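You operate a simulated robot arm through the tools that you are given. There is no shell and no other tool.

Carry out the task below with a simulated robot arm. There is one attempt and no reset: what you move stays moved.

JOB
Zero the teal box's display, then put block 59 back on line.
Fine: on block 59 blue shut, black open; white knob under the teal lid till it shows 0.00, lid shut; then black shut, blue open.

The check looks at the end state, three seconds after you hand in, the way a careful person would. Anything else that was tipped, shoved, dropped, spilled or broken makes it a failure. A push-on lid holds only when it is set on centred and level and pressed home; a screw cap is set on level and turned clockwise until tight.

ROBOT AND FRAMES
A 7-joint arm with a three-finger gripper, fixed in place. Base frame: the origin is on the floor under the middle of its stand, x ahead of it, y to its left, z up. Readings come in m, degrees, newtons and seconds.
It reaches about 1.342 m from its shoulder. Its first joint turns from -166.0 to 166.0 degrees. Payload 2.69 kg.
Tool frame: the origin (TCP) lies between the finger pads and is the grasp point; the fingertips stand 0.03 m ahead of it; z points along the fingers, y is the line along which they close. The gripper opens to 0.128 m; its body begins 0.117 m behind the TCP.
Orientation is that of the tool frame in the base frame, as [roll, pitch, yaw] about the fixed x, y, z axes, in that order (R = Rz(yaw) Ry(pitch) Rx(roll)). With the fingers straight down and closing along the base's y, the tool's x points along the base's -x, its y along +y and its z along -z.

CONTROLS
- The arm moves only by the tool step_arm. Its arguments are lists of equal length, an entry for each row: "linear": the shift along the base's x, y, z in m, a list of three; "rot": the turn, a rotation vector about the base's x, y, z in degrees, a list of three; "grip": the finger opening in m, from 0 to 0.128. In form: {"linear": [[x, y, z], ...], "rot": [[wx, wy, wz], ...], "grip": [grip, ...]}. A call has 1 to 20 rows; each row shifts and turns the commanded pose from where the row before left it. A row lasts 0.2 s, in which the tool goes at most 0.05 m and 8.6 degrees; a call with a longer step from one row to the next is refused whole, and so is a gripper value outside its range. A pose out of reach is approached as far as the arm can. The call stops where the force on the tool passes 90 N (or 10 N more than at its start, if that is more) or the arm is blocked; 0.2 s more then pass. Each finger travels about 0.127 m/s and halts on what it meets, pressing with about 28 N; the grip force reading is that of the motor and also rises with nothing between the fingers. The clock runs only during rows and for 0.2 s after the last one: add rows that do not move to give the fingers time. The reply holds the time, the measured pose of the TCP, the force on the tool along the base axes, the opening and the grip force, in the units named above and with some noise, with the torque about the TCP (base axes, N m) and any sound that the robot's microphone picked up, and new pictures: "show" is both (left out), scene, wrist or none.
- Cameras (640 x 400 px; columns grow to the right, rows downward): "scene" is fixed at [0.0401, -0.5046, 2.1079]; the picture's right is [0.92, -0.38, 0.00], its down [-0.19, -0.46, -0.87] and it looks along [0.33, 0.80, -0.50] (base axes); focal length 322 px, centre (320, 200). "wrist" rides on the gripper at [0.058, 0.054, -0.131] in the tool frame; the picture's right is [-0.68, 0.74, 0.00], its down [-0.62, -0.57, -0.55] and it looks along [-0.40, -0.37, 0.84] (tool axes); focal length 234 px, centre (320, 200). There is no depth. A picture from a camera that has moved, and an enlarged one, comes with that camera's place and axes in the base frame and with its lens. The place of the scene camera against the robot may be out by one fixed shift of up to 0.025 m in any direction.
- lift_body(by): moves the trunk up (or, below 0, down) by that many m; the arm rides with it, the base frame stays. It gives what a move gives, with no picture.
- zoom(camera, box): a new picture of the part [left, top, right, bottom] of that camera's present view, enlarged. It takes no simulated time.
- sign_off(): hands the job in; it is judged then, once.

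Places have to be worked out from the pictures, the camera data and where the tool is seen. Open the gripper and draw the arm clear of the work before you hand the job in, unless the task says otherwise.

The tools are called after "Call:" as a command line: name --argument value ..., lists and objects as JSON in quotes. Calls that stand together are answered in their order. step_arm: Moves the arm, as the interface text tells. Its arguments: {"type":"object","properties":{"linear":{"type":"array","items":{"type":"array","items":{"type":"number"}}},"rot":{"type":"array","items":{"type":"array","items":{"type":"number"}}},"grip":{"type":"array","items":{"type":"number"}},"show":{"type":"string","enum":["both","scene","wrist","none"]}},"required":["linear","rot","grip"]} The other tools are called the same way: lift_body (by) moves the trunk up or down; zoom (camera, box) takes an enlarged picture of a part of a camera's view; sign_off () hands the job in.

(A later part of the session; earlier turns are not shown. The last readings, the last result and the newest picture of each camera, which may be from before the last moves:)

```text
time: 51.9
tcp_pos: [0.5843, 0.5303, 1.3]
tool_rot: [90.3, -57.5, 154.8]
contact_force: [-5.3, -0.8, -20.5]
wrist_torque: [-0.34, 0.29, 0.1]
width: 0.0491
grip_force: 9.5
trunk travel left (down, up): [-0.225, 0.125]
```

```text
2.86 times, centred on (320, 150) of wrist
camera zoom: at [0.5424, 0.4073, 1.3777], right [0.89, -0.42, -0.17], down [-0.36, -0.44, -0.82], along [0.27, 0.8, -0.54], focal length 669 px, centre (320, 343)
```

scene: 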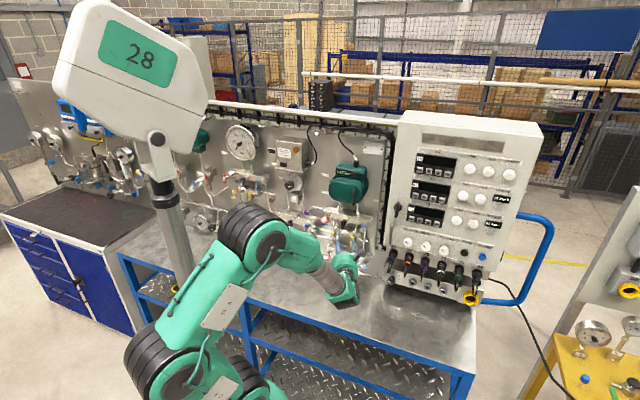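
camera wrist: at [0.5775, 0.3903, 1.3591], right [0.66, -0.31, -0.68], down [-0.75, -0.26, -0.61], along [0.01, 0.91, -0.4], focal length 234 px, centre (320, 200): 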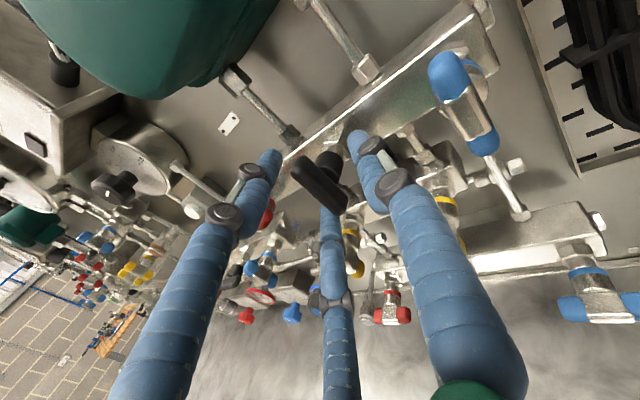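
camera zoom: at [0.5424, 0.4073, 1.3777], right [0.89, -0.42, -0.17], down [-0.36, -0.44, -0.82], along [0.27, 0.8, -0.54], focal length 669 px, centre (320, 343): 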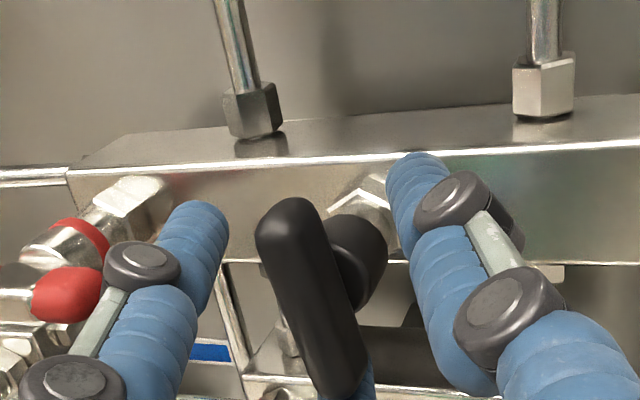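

The lower finger slid under the bar's rounded end rather than its side, so the bar barely turned. I'll open, return to the start roll, shift ~5 mm to the finger side (left) and slightly shallower so that all three fingers can close onto the bar itself.

Call:
step_arm --linear '[[0, 0, 0], [-0.0025, -0.0055, 0], [0, 0, 0], [0, 0, 0], [0, 0, 0], [-0.0045, 0.002, 0], [0, 0, 0]]' --rot '[[0, 0, 0], [0, 0, 0], [3.44, 7.44, 0], [3.44, 7.44, 0], [3.44, 7.44, 0], [3.44, 7.44, 0], [0, 0, 0]]' --grip '[0.064, 0.064, 0.064, 0.064, 0.064, 0.064, 0.064]' --show "none"

Call:
zoom --camera "wrist" --box '[240, 80, 400, 220]'

```text
time: 53.5
tcp_pos: [0.5765, 0.5265, 1.3014]
tool_rot: [-96.9, -89.6, -18.1]
contact_force: [-0.2, -0.6, 0.7]
wrist_torque: [-0.02, -0.02, -0.01]
width: 0.0639
grip_force: 0.1
trunk travel left (down, up): [-0.225, 0.125]
```

```text
2.86 times, centred on (320, 150) of wrist
camera zoom: at [0.5708, 0.386, 1.3591], right [0.66, -0.31, -0.68], down [-0.75, -0.26, -0.61], along [0.01, 0.92, -0.4], focal length 669 px, centre (320, 343)
```

zoom: 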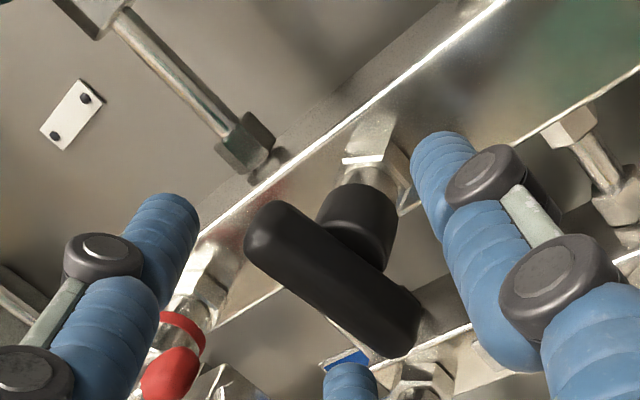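

The bar did rotate a few degrees counter-clockwise, so that's the free direction. I'll shift 2 mm more to the left and close onto the bar.

Call:
step_arm --linear '[[-0.0018, 0.0008, -0.001], [0, 0, 0], [0, 0, 0]]' --rot '[[-2.9, -6.4, 0], [0, 0, 0], [0, 0, 0]]' --grip '[0.05, 0.034, 0.026]' --show "none"

Call:
zoom --camera "wrist" --box '[240, 80, 400, 220]'

```text
time: 54.3
tcp_pos: [0.5774, 0.5261, 1.309]
tool_rot: [83.2, -82.9, 161.6]
contact_force: [14.7, -18.1, 33.7]
wrist_torque: [0.63, -0.71, -1.16]
width: 0.0307
grip_force: 44.1
trunk travel left (down, up): [-0.225, 0.125]
```

```text
2.86 times, centred on (320, 150) of wrist
camera zoom: at [0.564, 0.3878, 1.3721], right [0.74, -0.34, -0.58], down [-0.67, -0.28, -0.69], along [0.07, 0.9, -0.43], focal length 669 px, centre (320, 343)
```

zoom: 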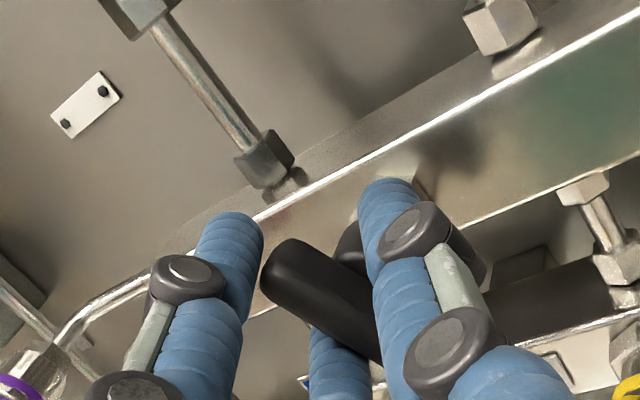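

Squeezing pressed the upper finger on the bar's top end (the tool was pushed up), because the bar had already turned further than the tool. I'll open and look at the bar's true angle before regripping.

Call:
step_arm --linear '[[0, 0, 0], [0, 0, 0]]' --rot '[[0, 0, 0], [0, 0, 0]]' --grip '[0.064, 0.064]' --show "none"

Call:
zoom --camera "wrist" --box '[240, 80, 400, 220]'

```text
time: 54.9
tcp_pos: [0.5758, 0.5273, 1.2983]
tool_rot: [90.7, -83.3, 154.4]
contact_force: [0.1, -0.7, -0.2]
wrist_torque: [0.01, 0.01, 0.08]
width: 0.064
grip_force: 0.1
trunk travel left (down, up): [-0.225, 0.125]
```

```text
2.86 times, centred on (320, 150) of wrist
camera zoom: at [0.5625, 0.3905, 1.3631], right [0.73, -0.34, -0.59], down [-0.68, -0.29, -0.68], along [0.06, 0.89, -0.45], focal length 669 px, centre (320, 343)
```

zoom: 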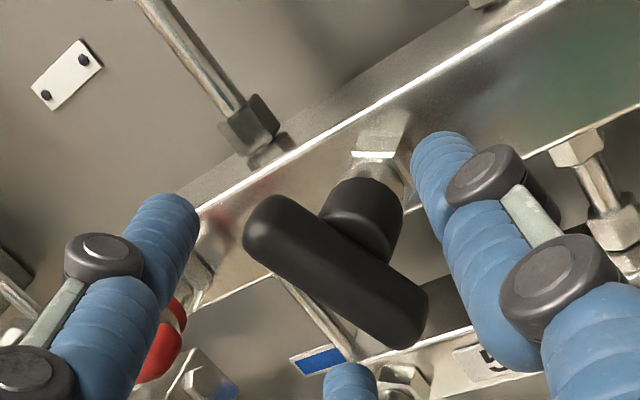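

The bar is ~19° counter-clockwise from vertical while the tool is at 7°. I'll rotate the tool 12° more to match, keep the offset, and close gently again.

Call:
step_arm --linear '[[0, 0, 0], [0, 0, 0], [0, 0, 0], [0, 0, 0], [0, 0, 0]]' --rot '[[-2.52, -5.45, 0], [-2.52, -5.45, 0], [0, 0, 0], [0, 0, 0], [0, 0, 0]]' --grip '[0.064, 0.06, 0.05, 0.04, 0.036]' --show "none"

Call:
zoom --camera "wrist" --box '[240, 80, 400, 220]'

```text
time: 56.1
tcp_pos: [0.5763, 0.5274, 1.3015]
tool_rot: [89.6, -71.2, 155.3]
contact_force: [7.7, -5.1, 4.5]
wrist_torque: [0.06, -0.03, -0.32]
width: 0.0424
grip_force: 5.0
trunk travel left (down, up): [-0.225, 0.125]
```

```text
2.86 times, centred on (320, 150) of wrist
camera zoom: at [0.55, 0.3958, 1.3725], right [0.83, -0.39, -0.4], down [-0.54, -0.35, -0.77], along [0.15, 0.85, -0.5], focal length 669 px, centre (320, 343)
```

zoom: 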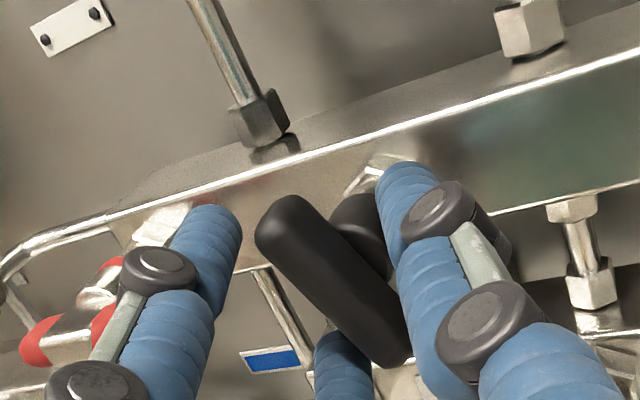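

The lower finger sits just behind the bar's lower end, and the thumb is clear above. I'll rotate counter-clockwise 40° loosely, letting the TCP follow the valve axis.

Call:
step_arm --linear '[[0.0004, -0.0002, -0.0015], [0.0004, -0.0002, -0.0008], [0.0004, -0.0002, -0.0005], [0.0004, -0.0002, -0.0005], [0.0004, -0.0002, -0.0005]]' --rot '[[-3.36, -7.26, 0], [-3.36, -7.26, 0], [-3.36, -7.26, 0], [-3.36, -7.26, 0], [-3.36, -7.26, 0]]' --grip '[0.042, 0.042, 0.042, 0.042, 0.042]' --show "none"

Call:
zoom --camera "wrist" --box '[240, 80, 400, 220]'

```text
time: 57.3
tcp_pos: [0.5792, 0.5274, 1.2939]
tool_rot: [89.9, -31.2, 155.0]
contact_force: [0.9, -0.9, -5.5]
wrist_torque: [-0.12, 0.07, 0.01]
width: 0.0456
grip_force: 2.5
trunk travel left (down, up): [-0.225, 0.125]
```

```text
2.86 times, centred on (320, 150) of wrist
camera zoom: at [0.5039, 0.4189, 1.3708], right [0.87, -0.4, 0.28], down [-0.02, -0.6, -0.8], along [0.49, 0.69, -0.53], focal length 669 px, centre (320, 343)
```

zoom: 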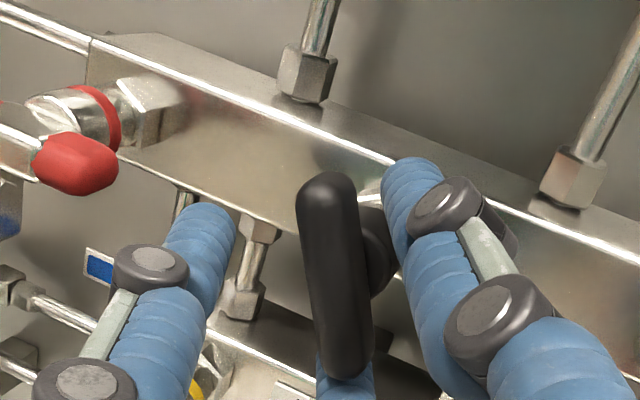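

The finger slips under the bar's end, because with the tilt the thumb meets the hub before the others can close. I'll use the closed fingertips as a single pusher instead: back off, close, go to the right of the bar's upper half, and push that end left.

Call:
step_arm --linear '[[0, 0, 0], [-0.0126, -0.0272, 0], [-0.0126, -0.0272, 0], [0.0135, -0.018, 0.017], [0.0135, -0.018, 0.017], [0, 0, 0]]' --rot '[[0, 0, 0], [0, 0, 0], [0, 0, 0], [0, 0, 0], [0, 0, 0], [0, 0, 0]]' --grip '[0.064, 0.064, 0.04, 0.01, 0, 0]'

Call:
zoom --camera "wrist" --box '[240, 60, 400, 220]'

Call:
zoom --camera "scene" --box '[310, 150, 410, 270]'

```text
time: 58.7
tcp_pos: [0.5806, 0.437, 1.3302]
tool_rot: [89.8, -31.2, 155.1]
contact_force: [-0.9, -0.7, -0.4]
wrist_torque: [0.0, 0.01, 0.02]
width: 0.0021
grip_force: 27.7
trunk travel left (down, up): [-0.225, 0.125]
camera wrist: at [0.5051, 0.328, 1.4058], right [0.87, -0.4, 0.28], down [-0.02, -0.59, -0.8], along [0.49, 0.7, -0.52], focal length 234 px, centre (320, 200)
```

scene: 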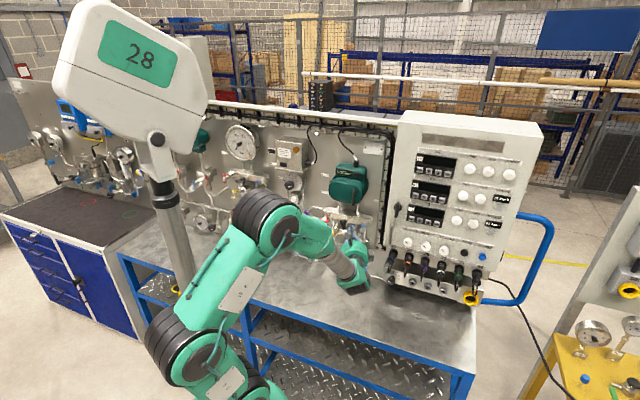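
wrist: 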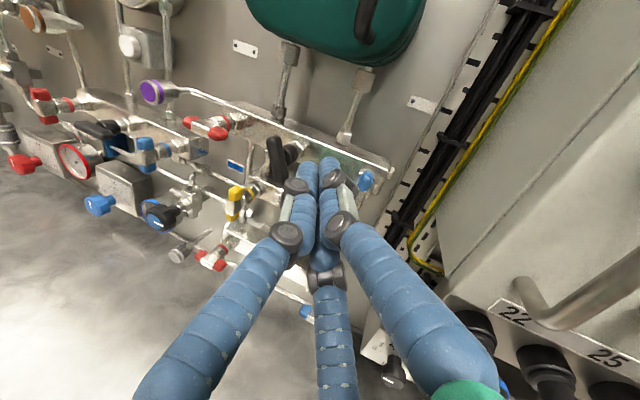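

```text
2.50 times, centred on (320, 140) of wrist
camera zoom: at [0.5051, 0.328, 1.4058], right [0.87, -0.4, 0.28], down [-0.02, -0.59, -0.8], along [0.49, 0.7, -0.52], focal length 585 px, centre (320, 350)
```

zoom: 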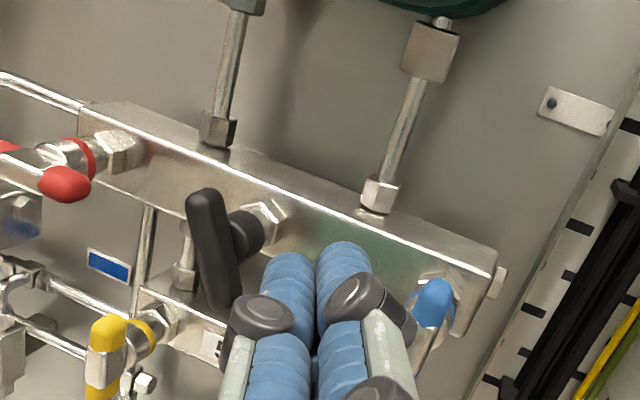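

```text
3.33 times, centred on (360, 210) of scene
camera zoom: at [0.0401, -0.5046, 2.1079], right [0.92, -0.38, 0.0], down [-0.19, -0.46, -0.87], along [0.33, 0.8, -0.5], focal length 1073 px, centre (187, 167)
```

zoom: 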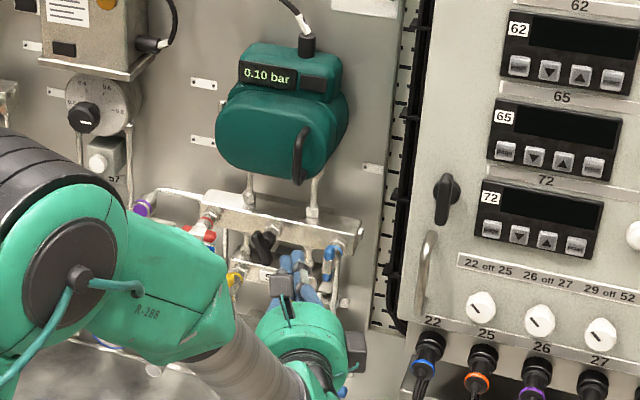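

The display has dropped to 0.10 bar: black is already partly open and the cells are equalised, which confirms the valve sense. I'll advance beside the bar's upper end and push it left to fully open.

Call:
step_arm --linear '[[0.0084, 0.0182, 0], [0.0084, 0.0182, 0], [0.0084, 0.0182, 0], [0, 0, 0]]' --rot '[[0, 0, 0], [0, 0, 0], [0, 0, 0], [0, 0, 0]]' --grip '[0, 0, 0, 0]' --show "none"

Call:
zoom --camera "wrist" --box '[240, 60, 400, 220]'

```text
time: 59.7
tcp_pos: [0.6064, 0.4923, 1.3296]
tool_rot: [89.8, -31.2, 155.2]
contact_force: [0.0, -0.1, 1.0]
wrist_torque: [0.02, 0.0, 0.04]
width: 0.0025
grip_force: 27.6
trunk travel left (down, up): [-0.225, 0.125]
```

```text
2.50 times, centred on (320, 140) of wrist
camera zoom: at [0.5299, 0.3828, 1.4058], right [0.87, -0.4, 0.28], down [-0.02, -0.59, -0.8], along [0.49, 0.69, -0.52], focal length 585 px, centre (320, 350)
```

zoom: 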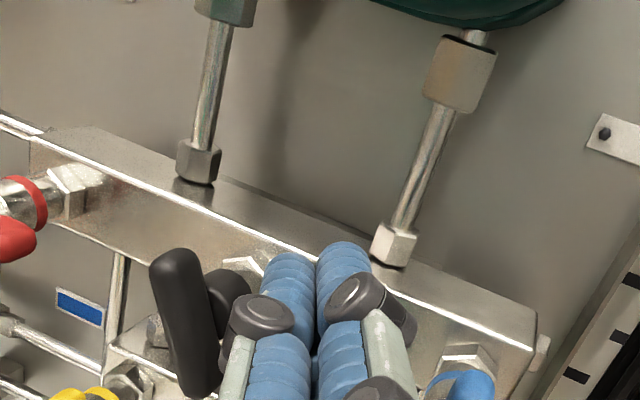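

Positioned just right of the bar. Pushing left in small steps.

Call:
step_arm --linear '[[-0.005, 0.005, 0], [-0.005, 0.005, 0], [-0.005, 0.005, 0], [-0.005, 0.005, 0], [-0.005, 0.005, 0]]' --rot '[[0, 0, 0], [0, 0, 0], [0, 0, 0], [0, 0, 0], [0, 0, 0]]' --grip '[0, 0, 0, 0, 0]' --show "none"

Call:
zoom --camera "wrist" --box '[240, 60, 400, 220]'

```text
time: 60.9
tcp_pos: [0.5783, 0.5164, 1.3296]
tool_rot: [89.9, -31.2, 155.2]
contact_force: [-0.1, 0.6, 0.2]
wrist_torque: [-0.03, 0.03, 0.03]
width: 0.002
grip_force: 28.0
trunk travel left (down, up): [-0.225, 0.125]
```

```text
2.50 times, centred on (320, 140) of wrist
camera zoom: at [0.5033, 0.4077, 1.4062], right [0.87, -0.4, 0.28], down [-0.02, -0.59, -0.8], along [0.49, 0.7, -0.52], focal length 585 px, centre (320, 350)
```

zoom: 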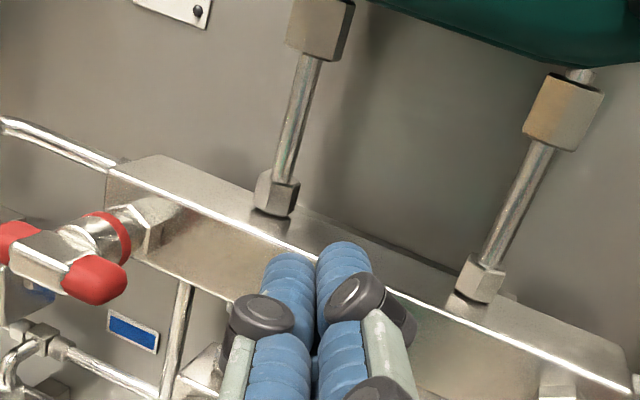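

No contact force, and the bar is hidden behind the fingers. I'll check from the scene camera whether it's turning or I'm passing in front of it.

Call:
zoom --camera "scene" --box '[310, 170, 390, 260]'

Call:
zoom --camera "wrist" --box '[200, 100, 440, 260]'

```text
4.44 times, centred on (350, 215) of scene
camera zoom: at [0.0401, -0.5046, 2.1079], right [0.92, -0.38, 0.0], down [-0.19, -0.46, -0.87], along [0.33, 0.8, -0.5], focal length 1430 px, centre (187, 133)
```

zoom: 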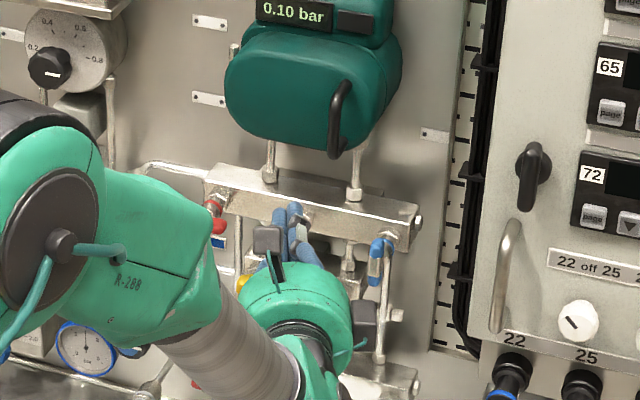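

```text
2.50 times, centred on (320, 180) of wrist
camera zoom: at [0.5033, 0.4077, 1.4062], right [0.87, -0.4, 0.28], down [-0.02, -0.59, -0.8], along [0.49, 0.7, -0.52], focal length 585 px, centre (320, 250)
```

zoom: 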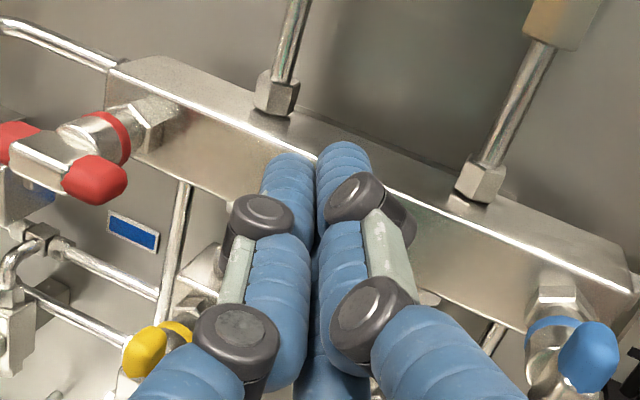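

With near-zero friction the bar is probably rotating behind the fingers. I'll continue left ~2 cm, then press down a few mm to bring it fully horizontal.

Call:
step_arm --linear '[[-0.005, 0.005, 0], [-0.005, 0.005, 0], [-0.005, 0.005, 0], [0, 0, -0.002], [0, 0, 0]]' --rot '[[0, 0, 0], [0, 0, 0], [0, 0, 0], [0, 0, 0], [0, 0, 0]]' --grip '[0, 0, 0, 0, 0]' --show "none"

Call:
zoom --camera "wrist" --box '[200, 100, 440, 260]'

```text
time: 62.1
tcp_pos: [0.5644, 0.5322, 1.328]
tool_rot: [89.8, -31.2, 155.2]
contact_force: [0.2, 1.2, 6.1]
wrist_torque: [0.11, -0.08, 0.01]
width: 0.0023
grip_force: 28.0
trunk travel left (down, up): [-0.225, 0.125]
```

```text
2.50 times, centred on (320, 180) of wrist
camera zoom: at [0.4893, 0.4233, 1.4045], right [0.87, -0.4, 0.28], down [-0.02, -0.59, -0.8], along [0.49, 0.7, -0.52], focal length 585 px, centre (320, 250)
```

zoom: 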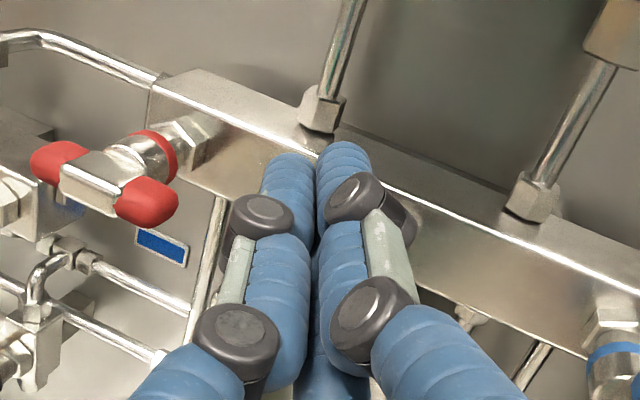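

There's now a 6 N upward reaction: the fingertips rest on the bar's left half. I'll press down 3 mm more to see whether it's at its stop.

Call:
step_arm --linear '[[0, 0, -0.0015], [0, 0, -0.0015], [0, 0, 0]]' --rot '[[0, 0, 0], [0, 0, 0], [0, 0, 0]]' --grip '[0, 0, 0]' --show "none"

```text
time: 62.9
tcp_pos: [0.5646, 0.5333, 1.3256]
tool_rot: [89.8, -31.2, 155.2]
contact_force: [-0.2, -0.5, 4.3]
wrist_torque: [0.16, -0.08, 0.01]
width: 0.0021
grip_force: 28.2
trunk travel left (down, up): [-0.225, 0.125]
```

Force stays low, so it's still following. I'll lift off and back away to see the bar's angle.

Call:
step_arm --linear '[[0, 0, 0.012], [-0.0126, -0.0272, 0.02], [-0.0126, -0.0272, 0.02], [0, 0, 0]]' --rot '[[0, 0, 0], [0, 0, 0], [0, 0, 0], [0, 0, 0]]' --grip '[0, 0, 0, 0]' --show "wrist"

Call:
zoom --camera "wrist" --box '[200, 100, 400, 240]'

Call:
zoom --camera "scene" --box '[310, 170, 390, 260]'

```text
time: 63.9
tcp_pos: [0.5371, 0.4755, 1.3754]
tool_rot: [89.8, -31.3, 155.2]
contact_force: [-0.4, -0.7, 0.0]
wrist_torque: [0.0, 0.03, 0.0]
width: 0.0023
grip_force: 27.9
trunk travel left (down, up): [-0.225, 0.125]
camera wrist: at [0.4615, 0.3656, 1.4517], right [0.87, -0.4, 0.28], down [-0.02, -0.59, -0.8], along [0.49, 0.7, -0.52], focal length 234 px, centre (320, 200)
```

wrist: 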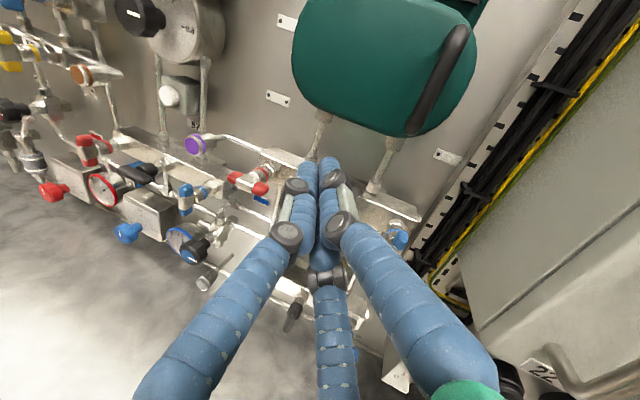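

```text
2.86 times, centred on (300, 170) of wrist
camera zoom: at [0.4615, 0.3656, 1.4517], right [0.87, -0.4, 0.28], down [-0.02, -0.59, -0.8], along [0.49, 0.7, -0.52], focal length 669 px, centre (377, 286)
```

zoom: 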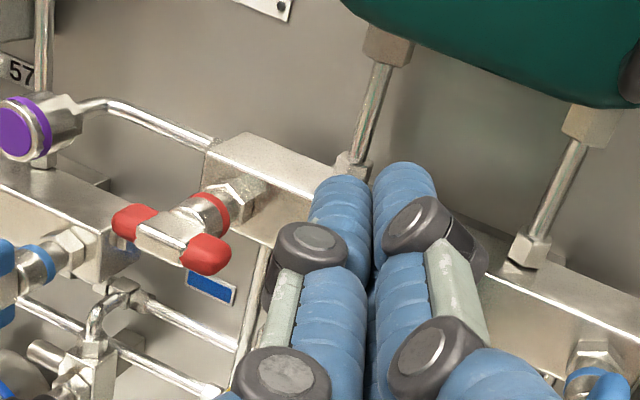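

```text
4.44 times, centred on (350, 215) of scene
camera zoom: at [0.0401, -0.5046, 2.1079], right [0.92, -0.38, 0.0], down [-0.19, -0.46, -0.87], along [0.33, 0.8, -0.5], focal length 1430 px, centre (187, 133)
```

zoom: 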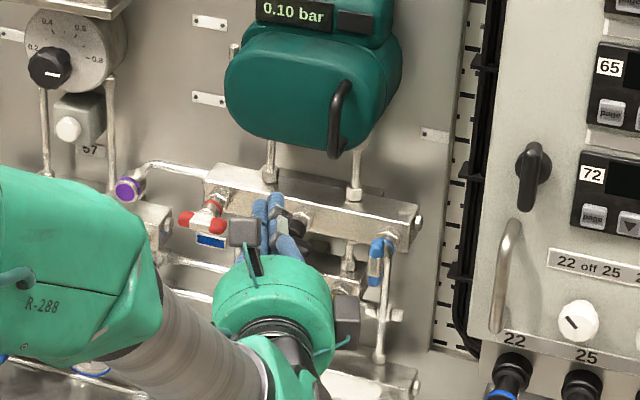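

I'll slide right ~0.1 m so the fingers uncover the black handle.

Call:
step_arm --linear '[[0.024, -0.024, 0], [0.024, -0.024, 0], [0.024, -0.024, 0], [0, 0, 0]]' --rot '[[0, 0, 0], [0, 0, 0], [0, 0, 0], [0, 0, 0]]' --grip '[0, 0, 0, 0]' --show "none"

Call:
zoom --camera "wrist" --box '[140, 80, 340, 240]'

Call:
zoom --camera "scene" --box '[310, 170, 390, 260]'

```text
time: 64.9
tcp_pos: [0.6125, 0.4062, 1.3759]
tool_rot: [89.8, -31.1, 155.2]
contact_force: [0.6, 0.8, -0.2]
wrist_torque: [0.03, 0.0, 0.03]
width: 0.002
grip_force: 28.1
trunk travel left (down, up): [-0.225, 0.125]
```

```text
2.50 times, centred on (240, 160) of wrist
camera zoom: at [0.5372, 0.2969, 1.4518], right [0.87, -0.4, 0.28], down [-0.02, -0.59, -0.8], along [0.49, 0.69, -0.52], focal length 585 px, centre (520, 300)
```

zoom: 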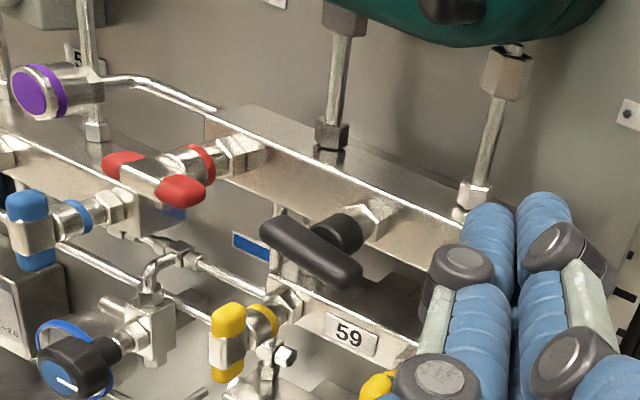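

```text
4.44 times, centred on (350, 215) of scene
camera zoom: at [0.0401, -0.5046, 2.1079], right [0.92, -0.38, 0.0], down [-0.19, -0.46, -0.87], along [0.33, 0.8, -0.5], focal length 1430 px, centre (187, 133)
```

zoom: 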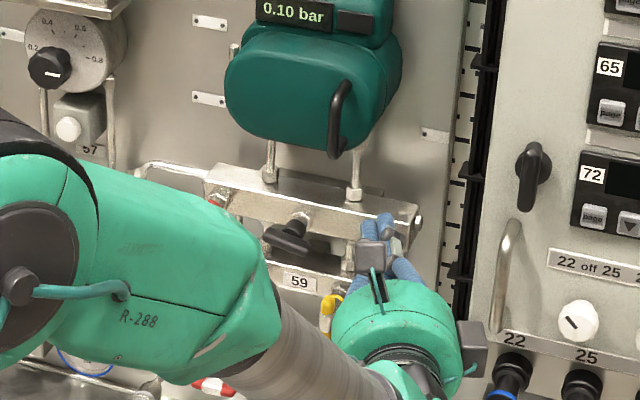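

Black is horizontal (open) and the display holds at 0.10 bar. Next the lid: I'll look closely at the lid, its hinge and its handle.

Call:
step_arm --linear '[[-0.02, -0.03, 0.02], [-0.02, -0.03, 0.02], [0, 0, 0.03], [0, 0, 0]]' --rot '[[0, 0, 0], [0, 0, 0], [0, 0, 0], [0, 0, 0]]' --grip '[0.0, 0.03, 0.07, 0.07]' --show "wrist"

Call:
zoom --camera "wrist" --box '[200, 0, 460, 160]'

Call:
zoom --camera "scene" --box '[320, 155, 384, 210]'

```text
time: 65.9
tcp_pos: [0.5706, 0.3431, 1.4458]
tool_rot: [89.9, -31.3, 155.2]
contact_force: [0.5, -0.6, 0.5]
wrist_torque: [0.03, 0.0, 0.01]
width: 0.0701
grip_force: 0.0
trunk travel left (down, up): [-0.225, 0.125]
camera wrist: at [0.4948, 0.2328, 1.522], right [0.87, -0.4, 0.28], down [-0.02, -0.59, -0.8], along [0.49, 0.69, -0.53], focal length 234 px, centre (320, 200)
```

wrist: 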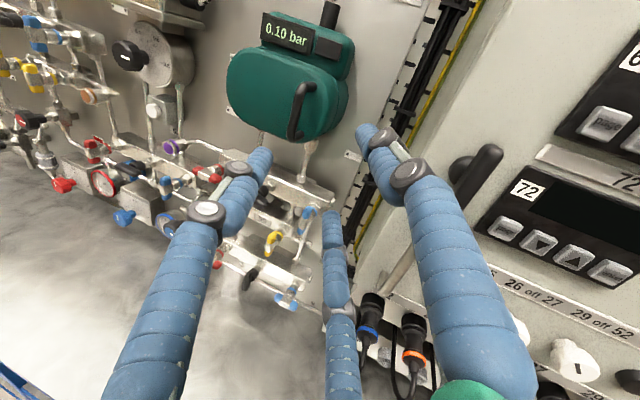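

```text
2.46 times, centred on (330, 80) of wrist
camera zoom: at [0.4948, 0.2328, 1.522], right [0.87, -0.4, 0.28], down [-0.02, -0.59, -0.8], along [0.49, 0.69, -0.53], focal length 576 px, centre (295, 495)
```

zoom: 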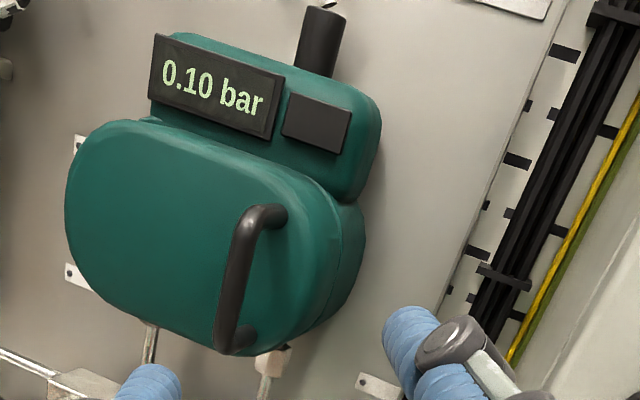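

```text
7.27 times, centred on (352, 182) of scene
camera zoom: at [0.0401, -0.5046, 2.1079], right [0.92, -0.38, 0.0], down [-0.19, -0.46, -0.87], along [0.33, 0.8, -0.5], focal length 2340 px, centre (87, 327)
```

zoom: 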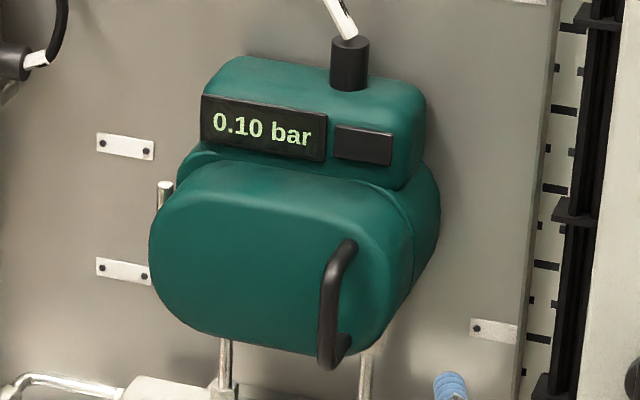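

The handle bar works out to e≈0.081, d≈0.775, z≈1.424–1.483, the lid face is ~4 cm behind it, and the hinge is at e≈−0.048. I'll roll back to vertical-bar grip orientation and line up in front of the handle.

Call:
step_arm --linear '[[-0.001, 0.0085, 0.0009], [-0.001, 0.0085, 0.0009], [-0.001, 0.0085, 0.0009], [-0.001, 0.0085, 0.0009], [-0.001, 0.0085, 0.0009], [-0.001, 0.0085, 0.0009], [-0.001, 0.0085, 0.0009], [-0.001, 0.0085, 0.0009], [0, 0, 0]]' --rot '[[3.08, 6.66, 0], [3.08, 6.66, 0], [3.08, 6.66, 0], [3.08, 6.66, 0], [3.08, 6.66, 0], [3.08, 6.66, 0], [3.08, 6.66, 0], [3.08, 6.66, 0], [0, 0, 0]]' --grip '[0.07, 0.07, 0.07, 0.07, 0.07, 0.07, 0.07, 0.07, 0.07]'

Call:
zoom --camera "wrist" --box '[220, 60, 420, 200]'

```text
time: 67.9
tcp_pos: [0.563, 0.4138, 1.4538]
tool_rot: [-38.3, -89.9, -76.8]
contact_force: [0.6, -0.1, 0.5]
wrist_torque: [0.0, 0.01, 0.03]
width: 0.0698
grip_force: 0.0
trunk travel left (down, up): [-0.225, 0.125]
camera wrist: at [0.5563, 0.2724, 1.5118], right [0.67, -0.31, -0.68], down [-0.74, -0.26, -0.62], along [0.02, 0.91, -0.4], focal length 234 px, centre (320, 200)
```

scene: 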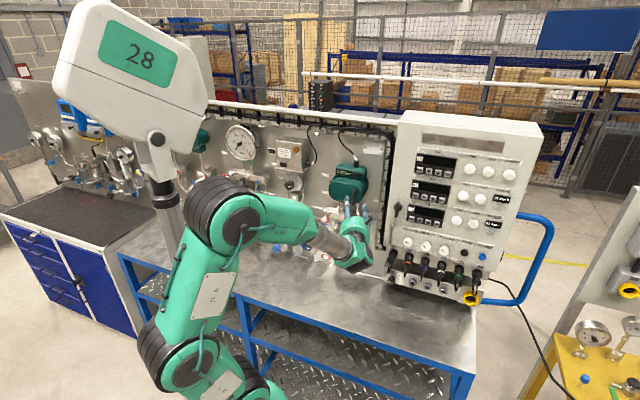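
wrist: 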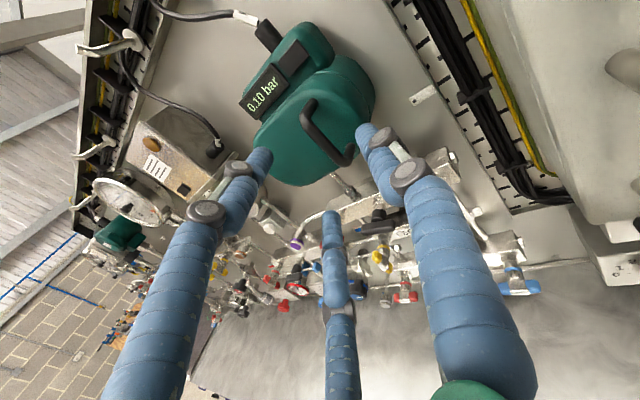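

```text
2.86 times, centred on (320, 130) of wrist
camera zoom: at [0.5563, 0.2724, 1.5118], right [0.67, -0.31, -0.68], down [-0.74, -0.26, -0.62], along [0.02, 0.91, -0.4], focal length 669 px, centre (320, 400)
```

zoom: 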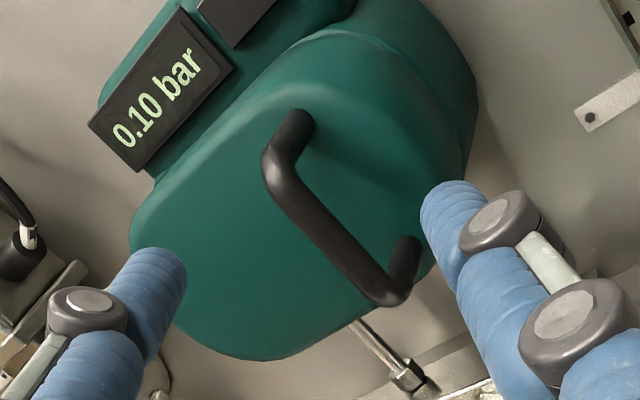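

Refined: bar at e≈0.080, d≈0.775, z≈1.455, lid face d≈0.803. For a square grip I'll remove the yaw tilt here (this spot should be reachable straight on) and stop just short.

Call:
step_arm --linear '[[-0.0048, 0.0091, 0.0005], [-0.0048, 0.0091, 0.0005], [-0.0048, 0.0091, 0.0005], [0, 0, 0]]' --rot '[[0, 0, -6.7], [0, 0, -6.7], [0, 0, -6.7], [0, 0, 0]]' --grip '[0.07, 0.07, 0.07, 0.07]'

Call:
zoom --camera "wrist" --box '[220, 60, 420, 200]'

```text
time: 68.9
tcp_pos: [0.5517, 0.4394, 1.4579]
tool_rot: [126.1, -89.6, 100.8]
contact_force: [1.4, 1.1, -0.3]
wrist_torque: [0.11, -0.12, 0.1]
width: 0.0699
grip_force: 0.3
out of reach, approached as far as the arm can: row 3
trunk travel left (down, up): [-0.225, 0.125]
camera wrist: at [0.5017, 0.3074, 1.5175], right [0.54, -0.51, -0.67], down [-0.79, -0.02, -0.62], along [0.3, 0.86, -0.41], focal length 234 px, centre (320, 200)
```

scene: 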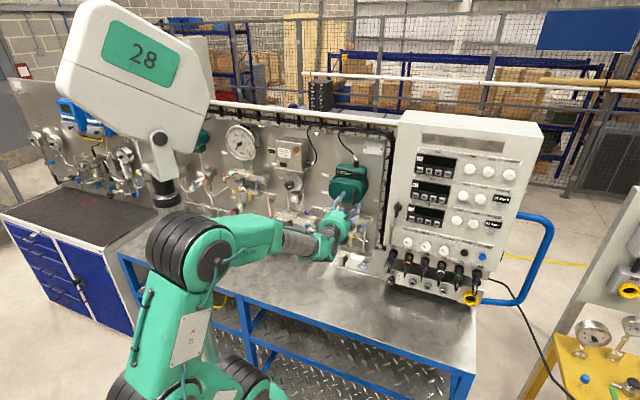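
wrist: 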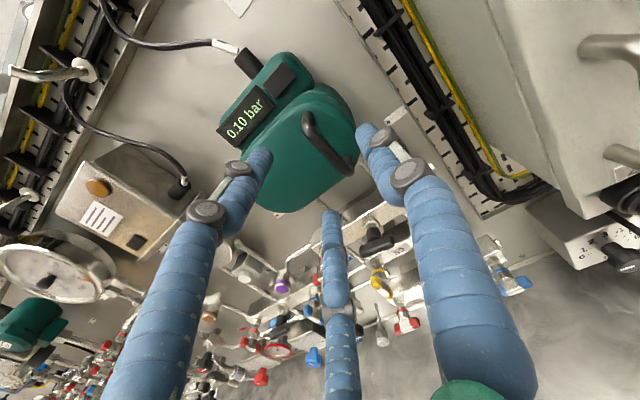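

```text
2.86 times, centred on (320, 130) of wrist
camera zoom: at [0.5017, 0.3074, 1.5175], right [0.54, -0.51, -0.67], down [-0.79, -0.02, -0.62], along [0.3, 0.86, -0.41], focal length 669 px, centre (320, 400)
```

zoom: 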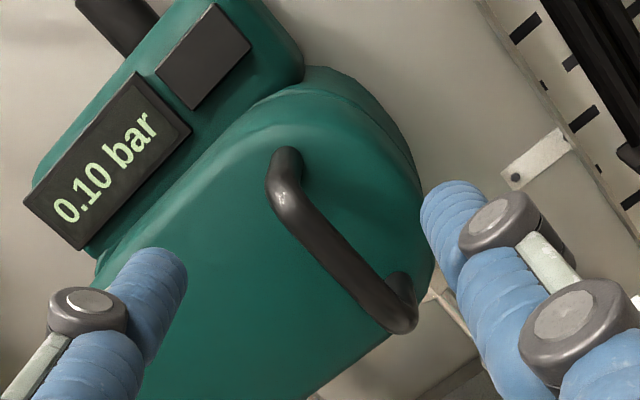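

Straight-on is right at the limit here. Gripping from about 30° to the right is better: the thumb gets slightly behind the bar, which suits the opening swing, and the wrist stays well clear of the mast. Moving to that pre-grasp.

Call:
step_arm --linear '[[0.0056, -0.0108, -0.0007], [0.0056, -0.0108, -0.0007], [0.0056, -0.0108, -0.0007], [0.0056, -0.0108, -0.0007], [0, 0, 0]]' --rot '[[0, 0, 7], [0, 0, 7], [0, 0, 7], [0, 0, 7], [0, 0, 0]]' --grip '[0.064, 0.056, 0.056, 0.056, 0.056]'

Call:
zoom --camera "wrist" --box '[220, 60, 420, 200]'

```text
time: 70.1
tcp_pos: [0.5727, 0.3925, 1.4578]
tool_rot: [116.8, -90.0, 136.3]
contact_force: [0.9, -0.3, 0.1]
wrist_torque: [0.07, -0.01, 0.06]
width: 0.0562
grip_force: 0.1
trunk travel left (down, up): [-0.225, 0.125]
camera wrist: at [0.5861, 0.2512, 1.516], right [0.7, -0.22, -0.68], down [-0.7, -0.36, -0.62], along [-0.11, 0.91, -0.4], focal length 234 px, centre (320, 200)
```

scene: 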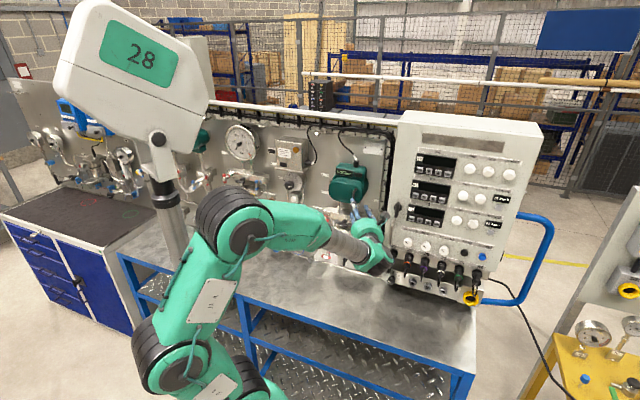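
wrist: 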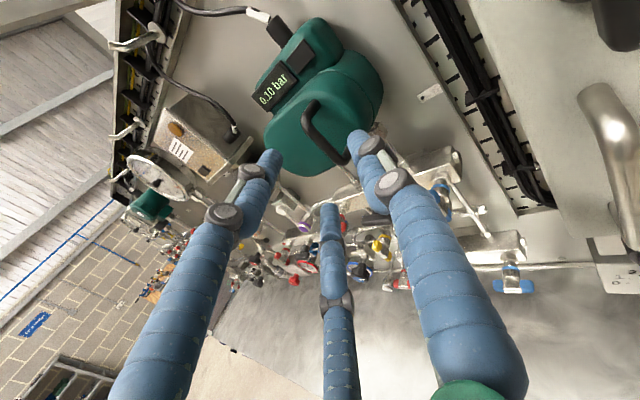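

```text
2.86 times, centred on (320, 130) of wrist
camera zoom: at [0.5861, 0.2512, 1.516], right [0.7, -0.22, -0.68], down [-0.7, -0.36, -0.62], along [-0.11, 0.91, -0.4], focal length 669 px, centre (320, 400)
```

zoom: 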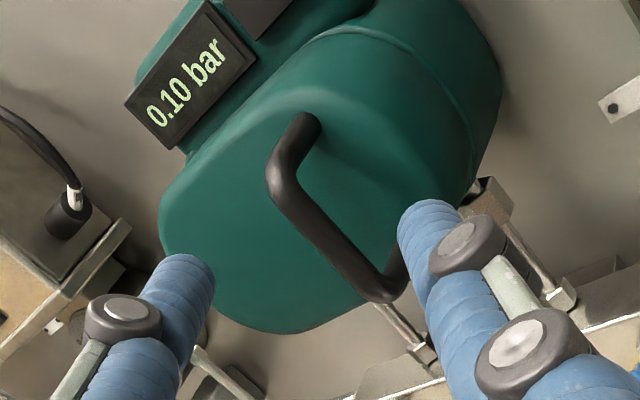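

Good view: the bar lies between the fingers with the thumb to its right. I'll advance ~8 cm along the tool axis.

Call:
step_arm --linear '[[0.0055, 0.0202, -0.0007], [0.0055, 0.0202, -0.0007], [0.0055, 0.0202, -0.0007], [0.0054, 0.0203, -0.0007], [0, 0, 0]]' --rot '[[0, 0, 0], [0, 0, 0], [0, 0, 0], [0, 0, 0], [0, 0, 0]]' --grip '[0.056, 0.056, 0.054, 0.054, 0.054]' --show "none"

Call:
zoom --camera "wrist" --box '[220, 60, 420, 220]'

```text
time: 71.3
tcp_pos: [0.594, 0.4748, 1.4548]
tool_rot: [102.6, -89.9, 150.3]
contact_force: [-0.3, 0.0, 0.4]
wrist_torque: [0.04, 0.0, 0.01]
width: 0.0541
grip_force: 0.0
trunk travel left (down, up): [-0.225, 0.125]
```

```text
2.50 times, centred on (320, 140) of wrist
camera zoom: at [0.6067, 0.3343, 1.5145], right [0.71, -0.22, -0.68], down [-0.7, -0.36, -0.62], along [-0.11, 0.91, -0.41], focal length 585 px, centre (320, 350)
```

zoom: 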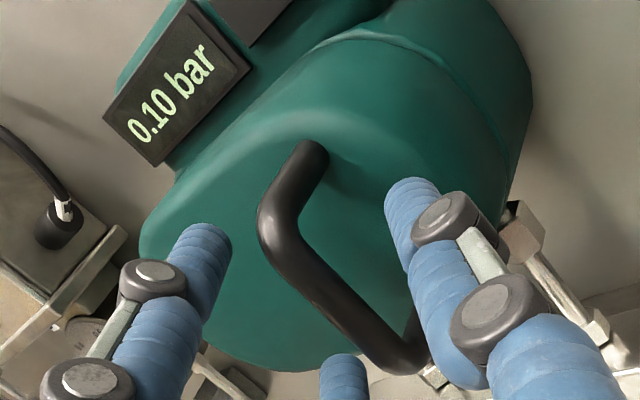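

Bar is centred between the fingertips. Advance 5 mm more and close.

Call:
step_arm --linear '[[0.0015, 0.005, 0], [0, 0, 0], [0, 0, 0], [0, 0, 0]]' --rot '[[0, 0, 0], [0, 0, 0], [0, 0, 0], [0, 0, 0]]' --grip '[0.05, 0.036, 0.026, 0.018]' --show "none"

Call:
zoom --camera "wrist" --box '[220, 60, 420, 220]'

```text
time: 72.3
tcp_pos: [0.5948, 0.4803, 1.4563]
tool_rot: [98.1, -89.8, 154.9]
contact_force: [0.6, 0.5, -0.1]
wrist_torque: [0.15, 0.22, -0.01]
width: 0.0189
grip_force: 17.6
trunk travel left (down, up): [-0.225, 0.125]
```

```text
2.50 times, centred on (320, 140) of wrist
camera zoom: at [0.6081, 0.3385, 1.5152], right [0.71, -0.22, -0.68], down [-0.7, -0.36, -0.62], along [-0.11, 0.91, -0.4], focal length 585 px, centre (320, 350)
```

zoom: 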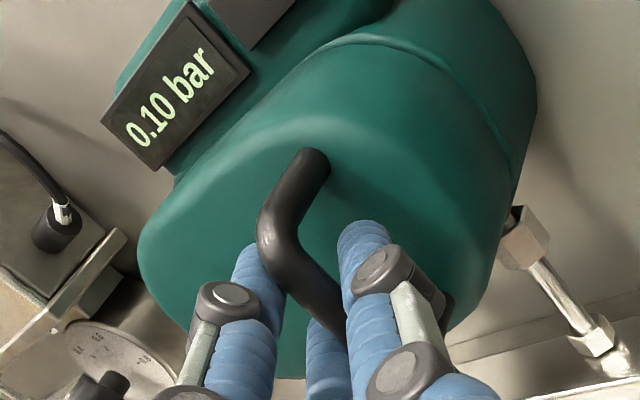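

A clean, balanced grip on the handle. From the hinge geometry the opening arc starts almost purely along −x, so I'll pull gently ~2.5 cm and watch the force.

Call:
step_arm --linear '[[0, 0, 0], [-0.006, -0.0013, 0], [-0.006, -0.0011, 0], [-0.0065, -0.001, 0], [-0.0065, -0.001, 0]]' --rot '[[0, 0, 0], [0, 0, 0], [0, 0, 0], [0, 0, 0], [0, 0, 0]]' --grip '[0.01, 0.01, 0.01, 0.01, 0.01]' --show "scene"

Call:
zoom --camera "wrist" --box '[220, 60, 420, 220]'

```text
time: 73.5
tcp_pos: [0.5699, 0.475, 1.4565]
tool_rot: [91.6, -89.9, 161.3]
contact_force: [-0.3, 7.5, 4.7]
wrist_torque: [0.29, 0.72, 0.1]
width: 0.018
grip_force: 43.4
trunk travel left (down, up): [-0.225, 0.125]
```

scene: 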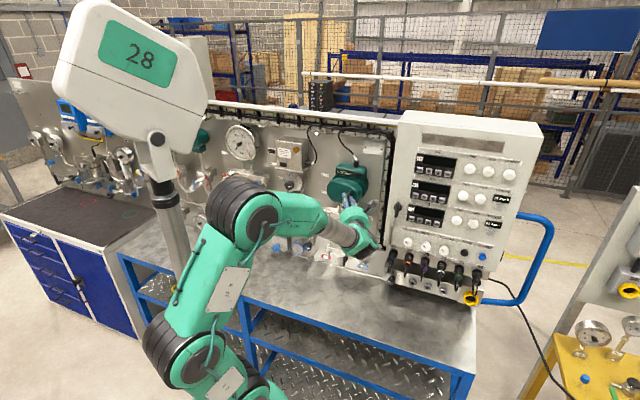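

```text
2.50 times, centred on (320, 140) of wrist
camera zoom: at [0.583, 0.3347, 1.5151], right [0.71, -0.22, -0.67], down [-0.7, -0.36, -0.62], along [-0.11, 0.91, -0.41], focal length 585 px, centre (320, 350)
```

zoom: 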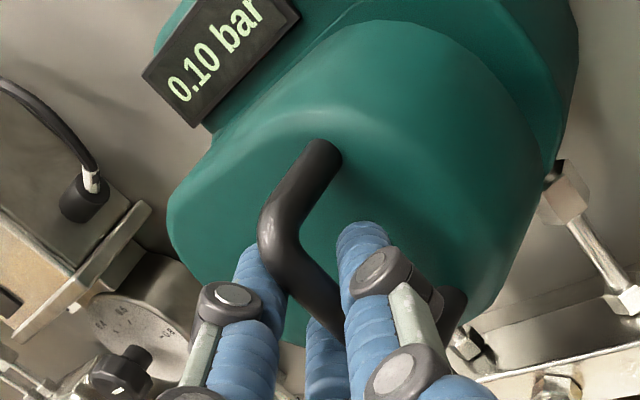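

The lid is opening with light force. Continuing along the arc to about 30°.

Call:
step_arm --linear '[[-0.0125, 0.0015, 0], [-0.0125, 0.002, 0], [-0.0125, 0.002, 0], [-0.0125, 0.003, 0]]' --rot '[[0, 0, 0], [0, 0, 0], [0, 0, 0], [0, 0, 0]]' --grip '[0.012, 0.012, 0.012, 0.012]' --show "scene"

Call:
zoom --camera "wrist" --box '[200, 20, 440, 220]'

Call:
zoom --camera "scene" --box '[310, 150, 410, 250]'

```text
time: 74.5
tcp_pos: [0.5182, 0.4839, 1.457]
tool_rot: [82.0, -89.7, 171.0]
contact_force: [-2.3, -4.0, 11.1]
wrist_torque: [-0.19, 0.85, 0.21]
width: 0.0183
grip_force: 42.9
trunk travel left (down, up): [-0.225, 0.125]
```

scene: 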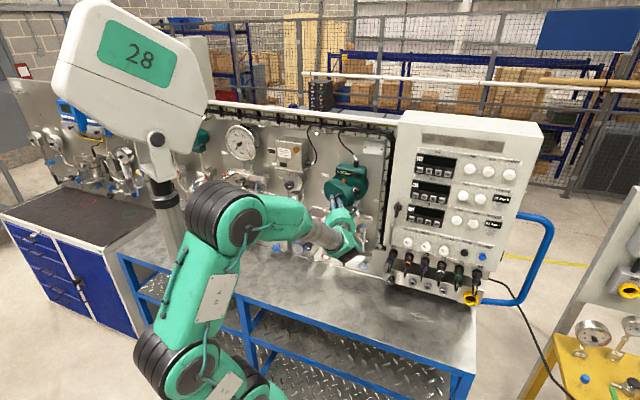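

```text
2.00 times, centred on (320, 120) of wrist
camera zoom: at [0.5316, 0.3422, 1.5149], right [0.71, -0.22, -0.67], down [-0.7, -0.36, -0.62], along [-0.11, 0.91, -0.4], focal length 468 px, centre (320, 360)
```

zoom: 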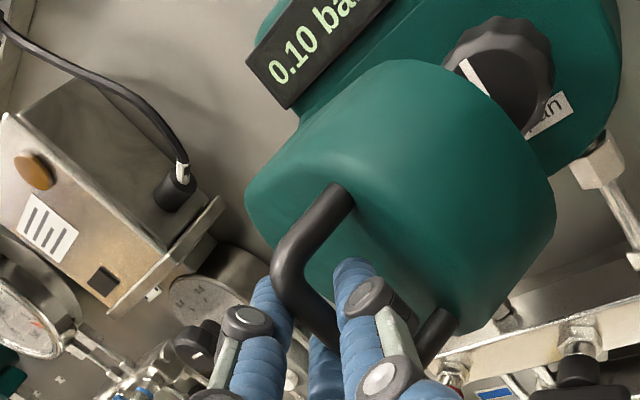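

```text
4.00 times, centred on (360, 200) of scene
camera zoom: at [0.0401, -0.5046, 2.1079], right [0.92, -0.38, 0.0], down [-0.19, -0.46, -0.87], along [0.33, 0.8, -0.5], focal length 1287 px, centre (160, 200)
```

zoom: 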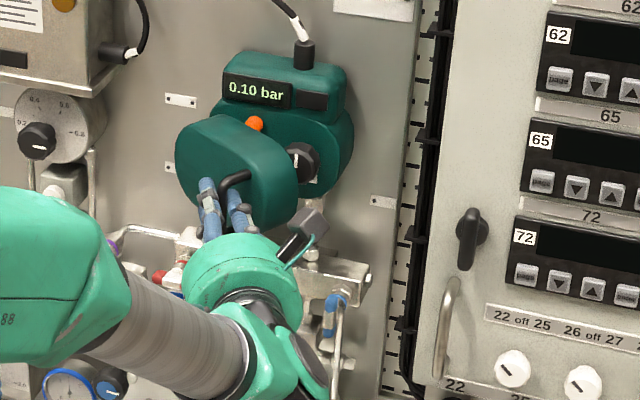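

The lid swings freely: a black "span" knob (not to be touched) and an orange part are visible, and the white knob must be further left. I'll pull a bit further along the arc to ~42° for more clearance.

Call:
step_arm --linear '[[-0.0078, 0.003, 0], [-0.0078, 0.004, 0], [-0.0078, 0.005, 0], [0, 0, 0]]' --rot '[[0, 0, 0], [0, 0, 0], [0, 0, 0], [0, 0, 0]]' --grip '[0.012, 0.012, 0.012, 0.012]' --show "none"

Call:
zoom --camera "wrist" --box '[200, 20, 440, 220]'

Call:
zoom --camera "scene" --box '[310, 150, 410, 250]'

```text
time: 75.5
tcp_pos: [0.4956, 0.4925, 1.4578]
tool_rot: [78.4, -90.0, 174.6]
contact_force: [-3.4, -6.3, 7.4]
wrist_torque: [0.53, 0.75, -0.09]
width: 0.0182
grip_force: 43.5
trunk travel left (down, up): [-0.225, 0.125]
```

```text
2.00 times, centred on (320, 120) of wrist
camera zoom: at [0.5085, 0.3522, 1.5148], right [0.71, -0.22, -0.68], down [-0.7, -0.36, -0.62], along [-0.11, 0.91, -0.4], focal length 468 px, centre (320, 360)
```

zoom: 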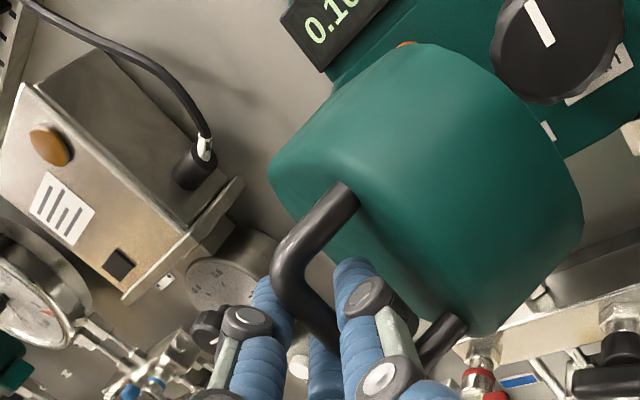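

```text
4.00 times, centred on (360, 200) of scene
camera zoom: at [0.0401, -0.5046, 2.1079], right [0.92, -0.38, 0.0], down [-0.19, -0.46, -0.87], along [0.33, 0.8, -0.5], focal length 1287 px, centre (160, 200)
```

zoom: 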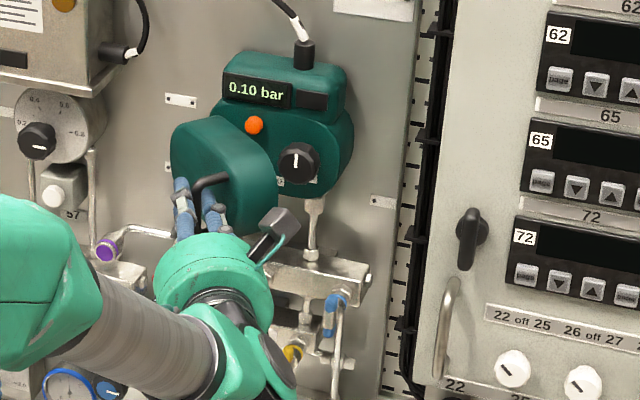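

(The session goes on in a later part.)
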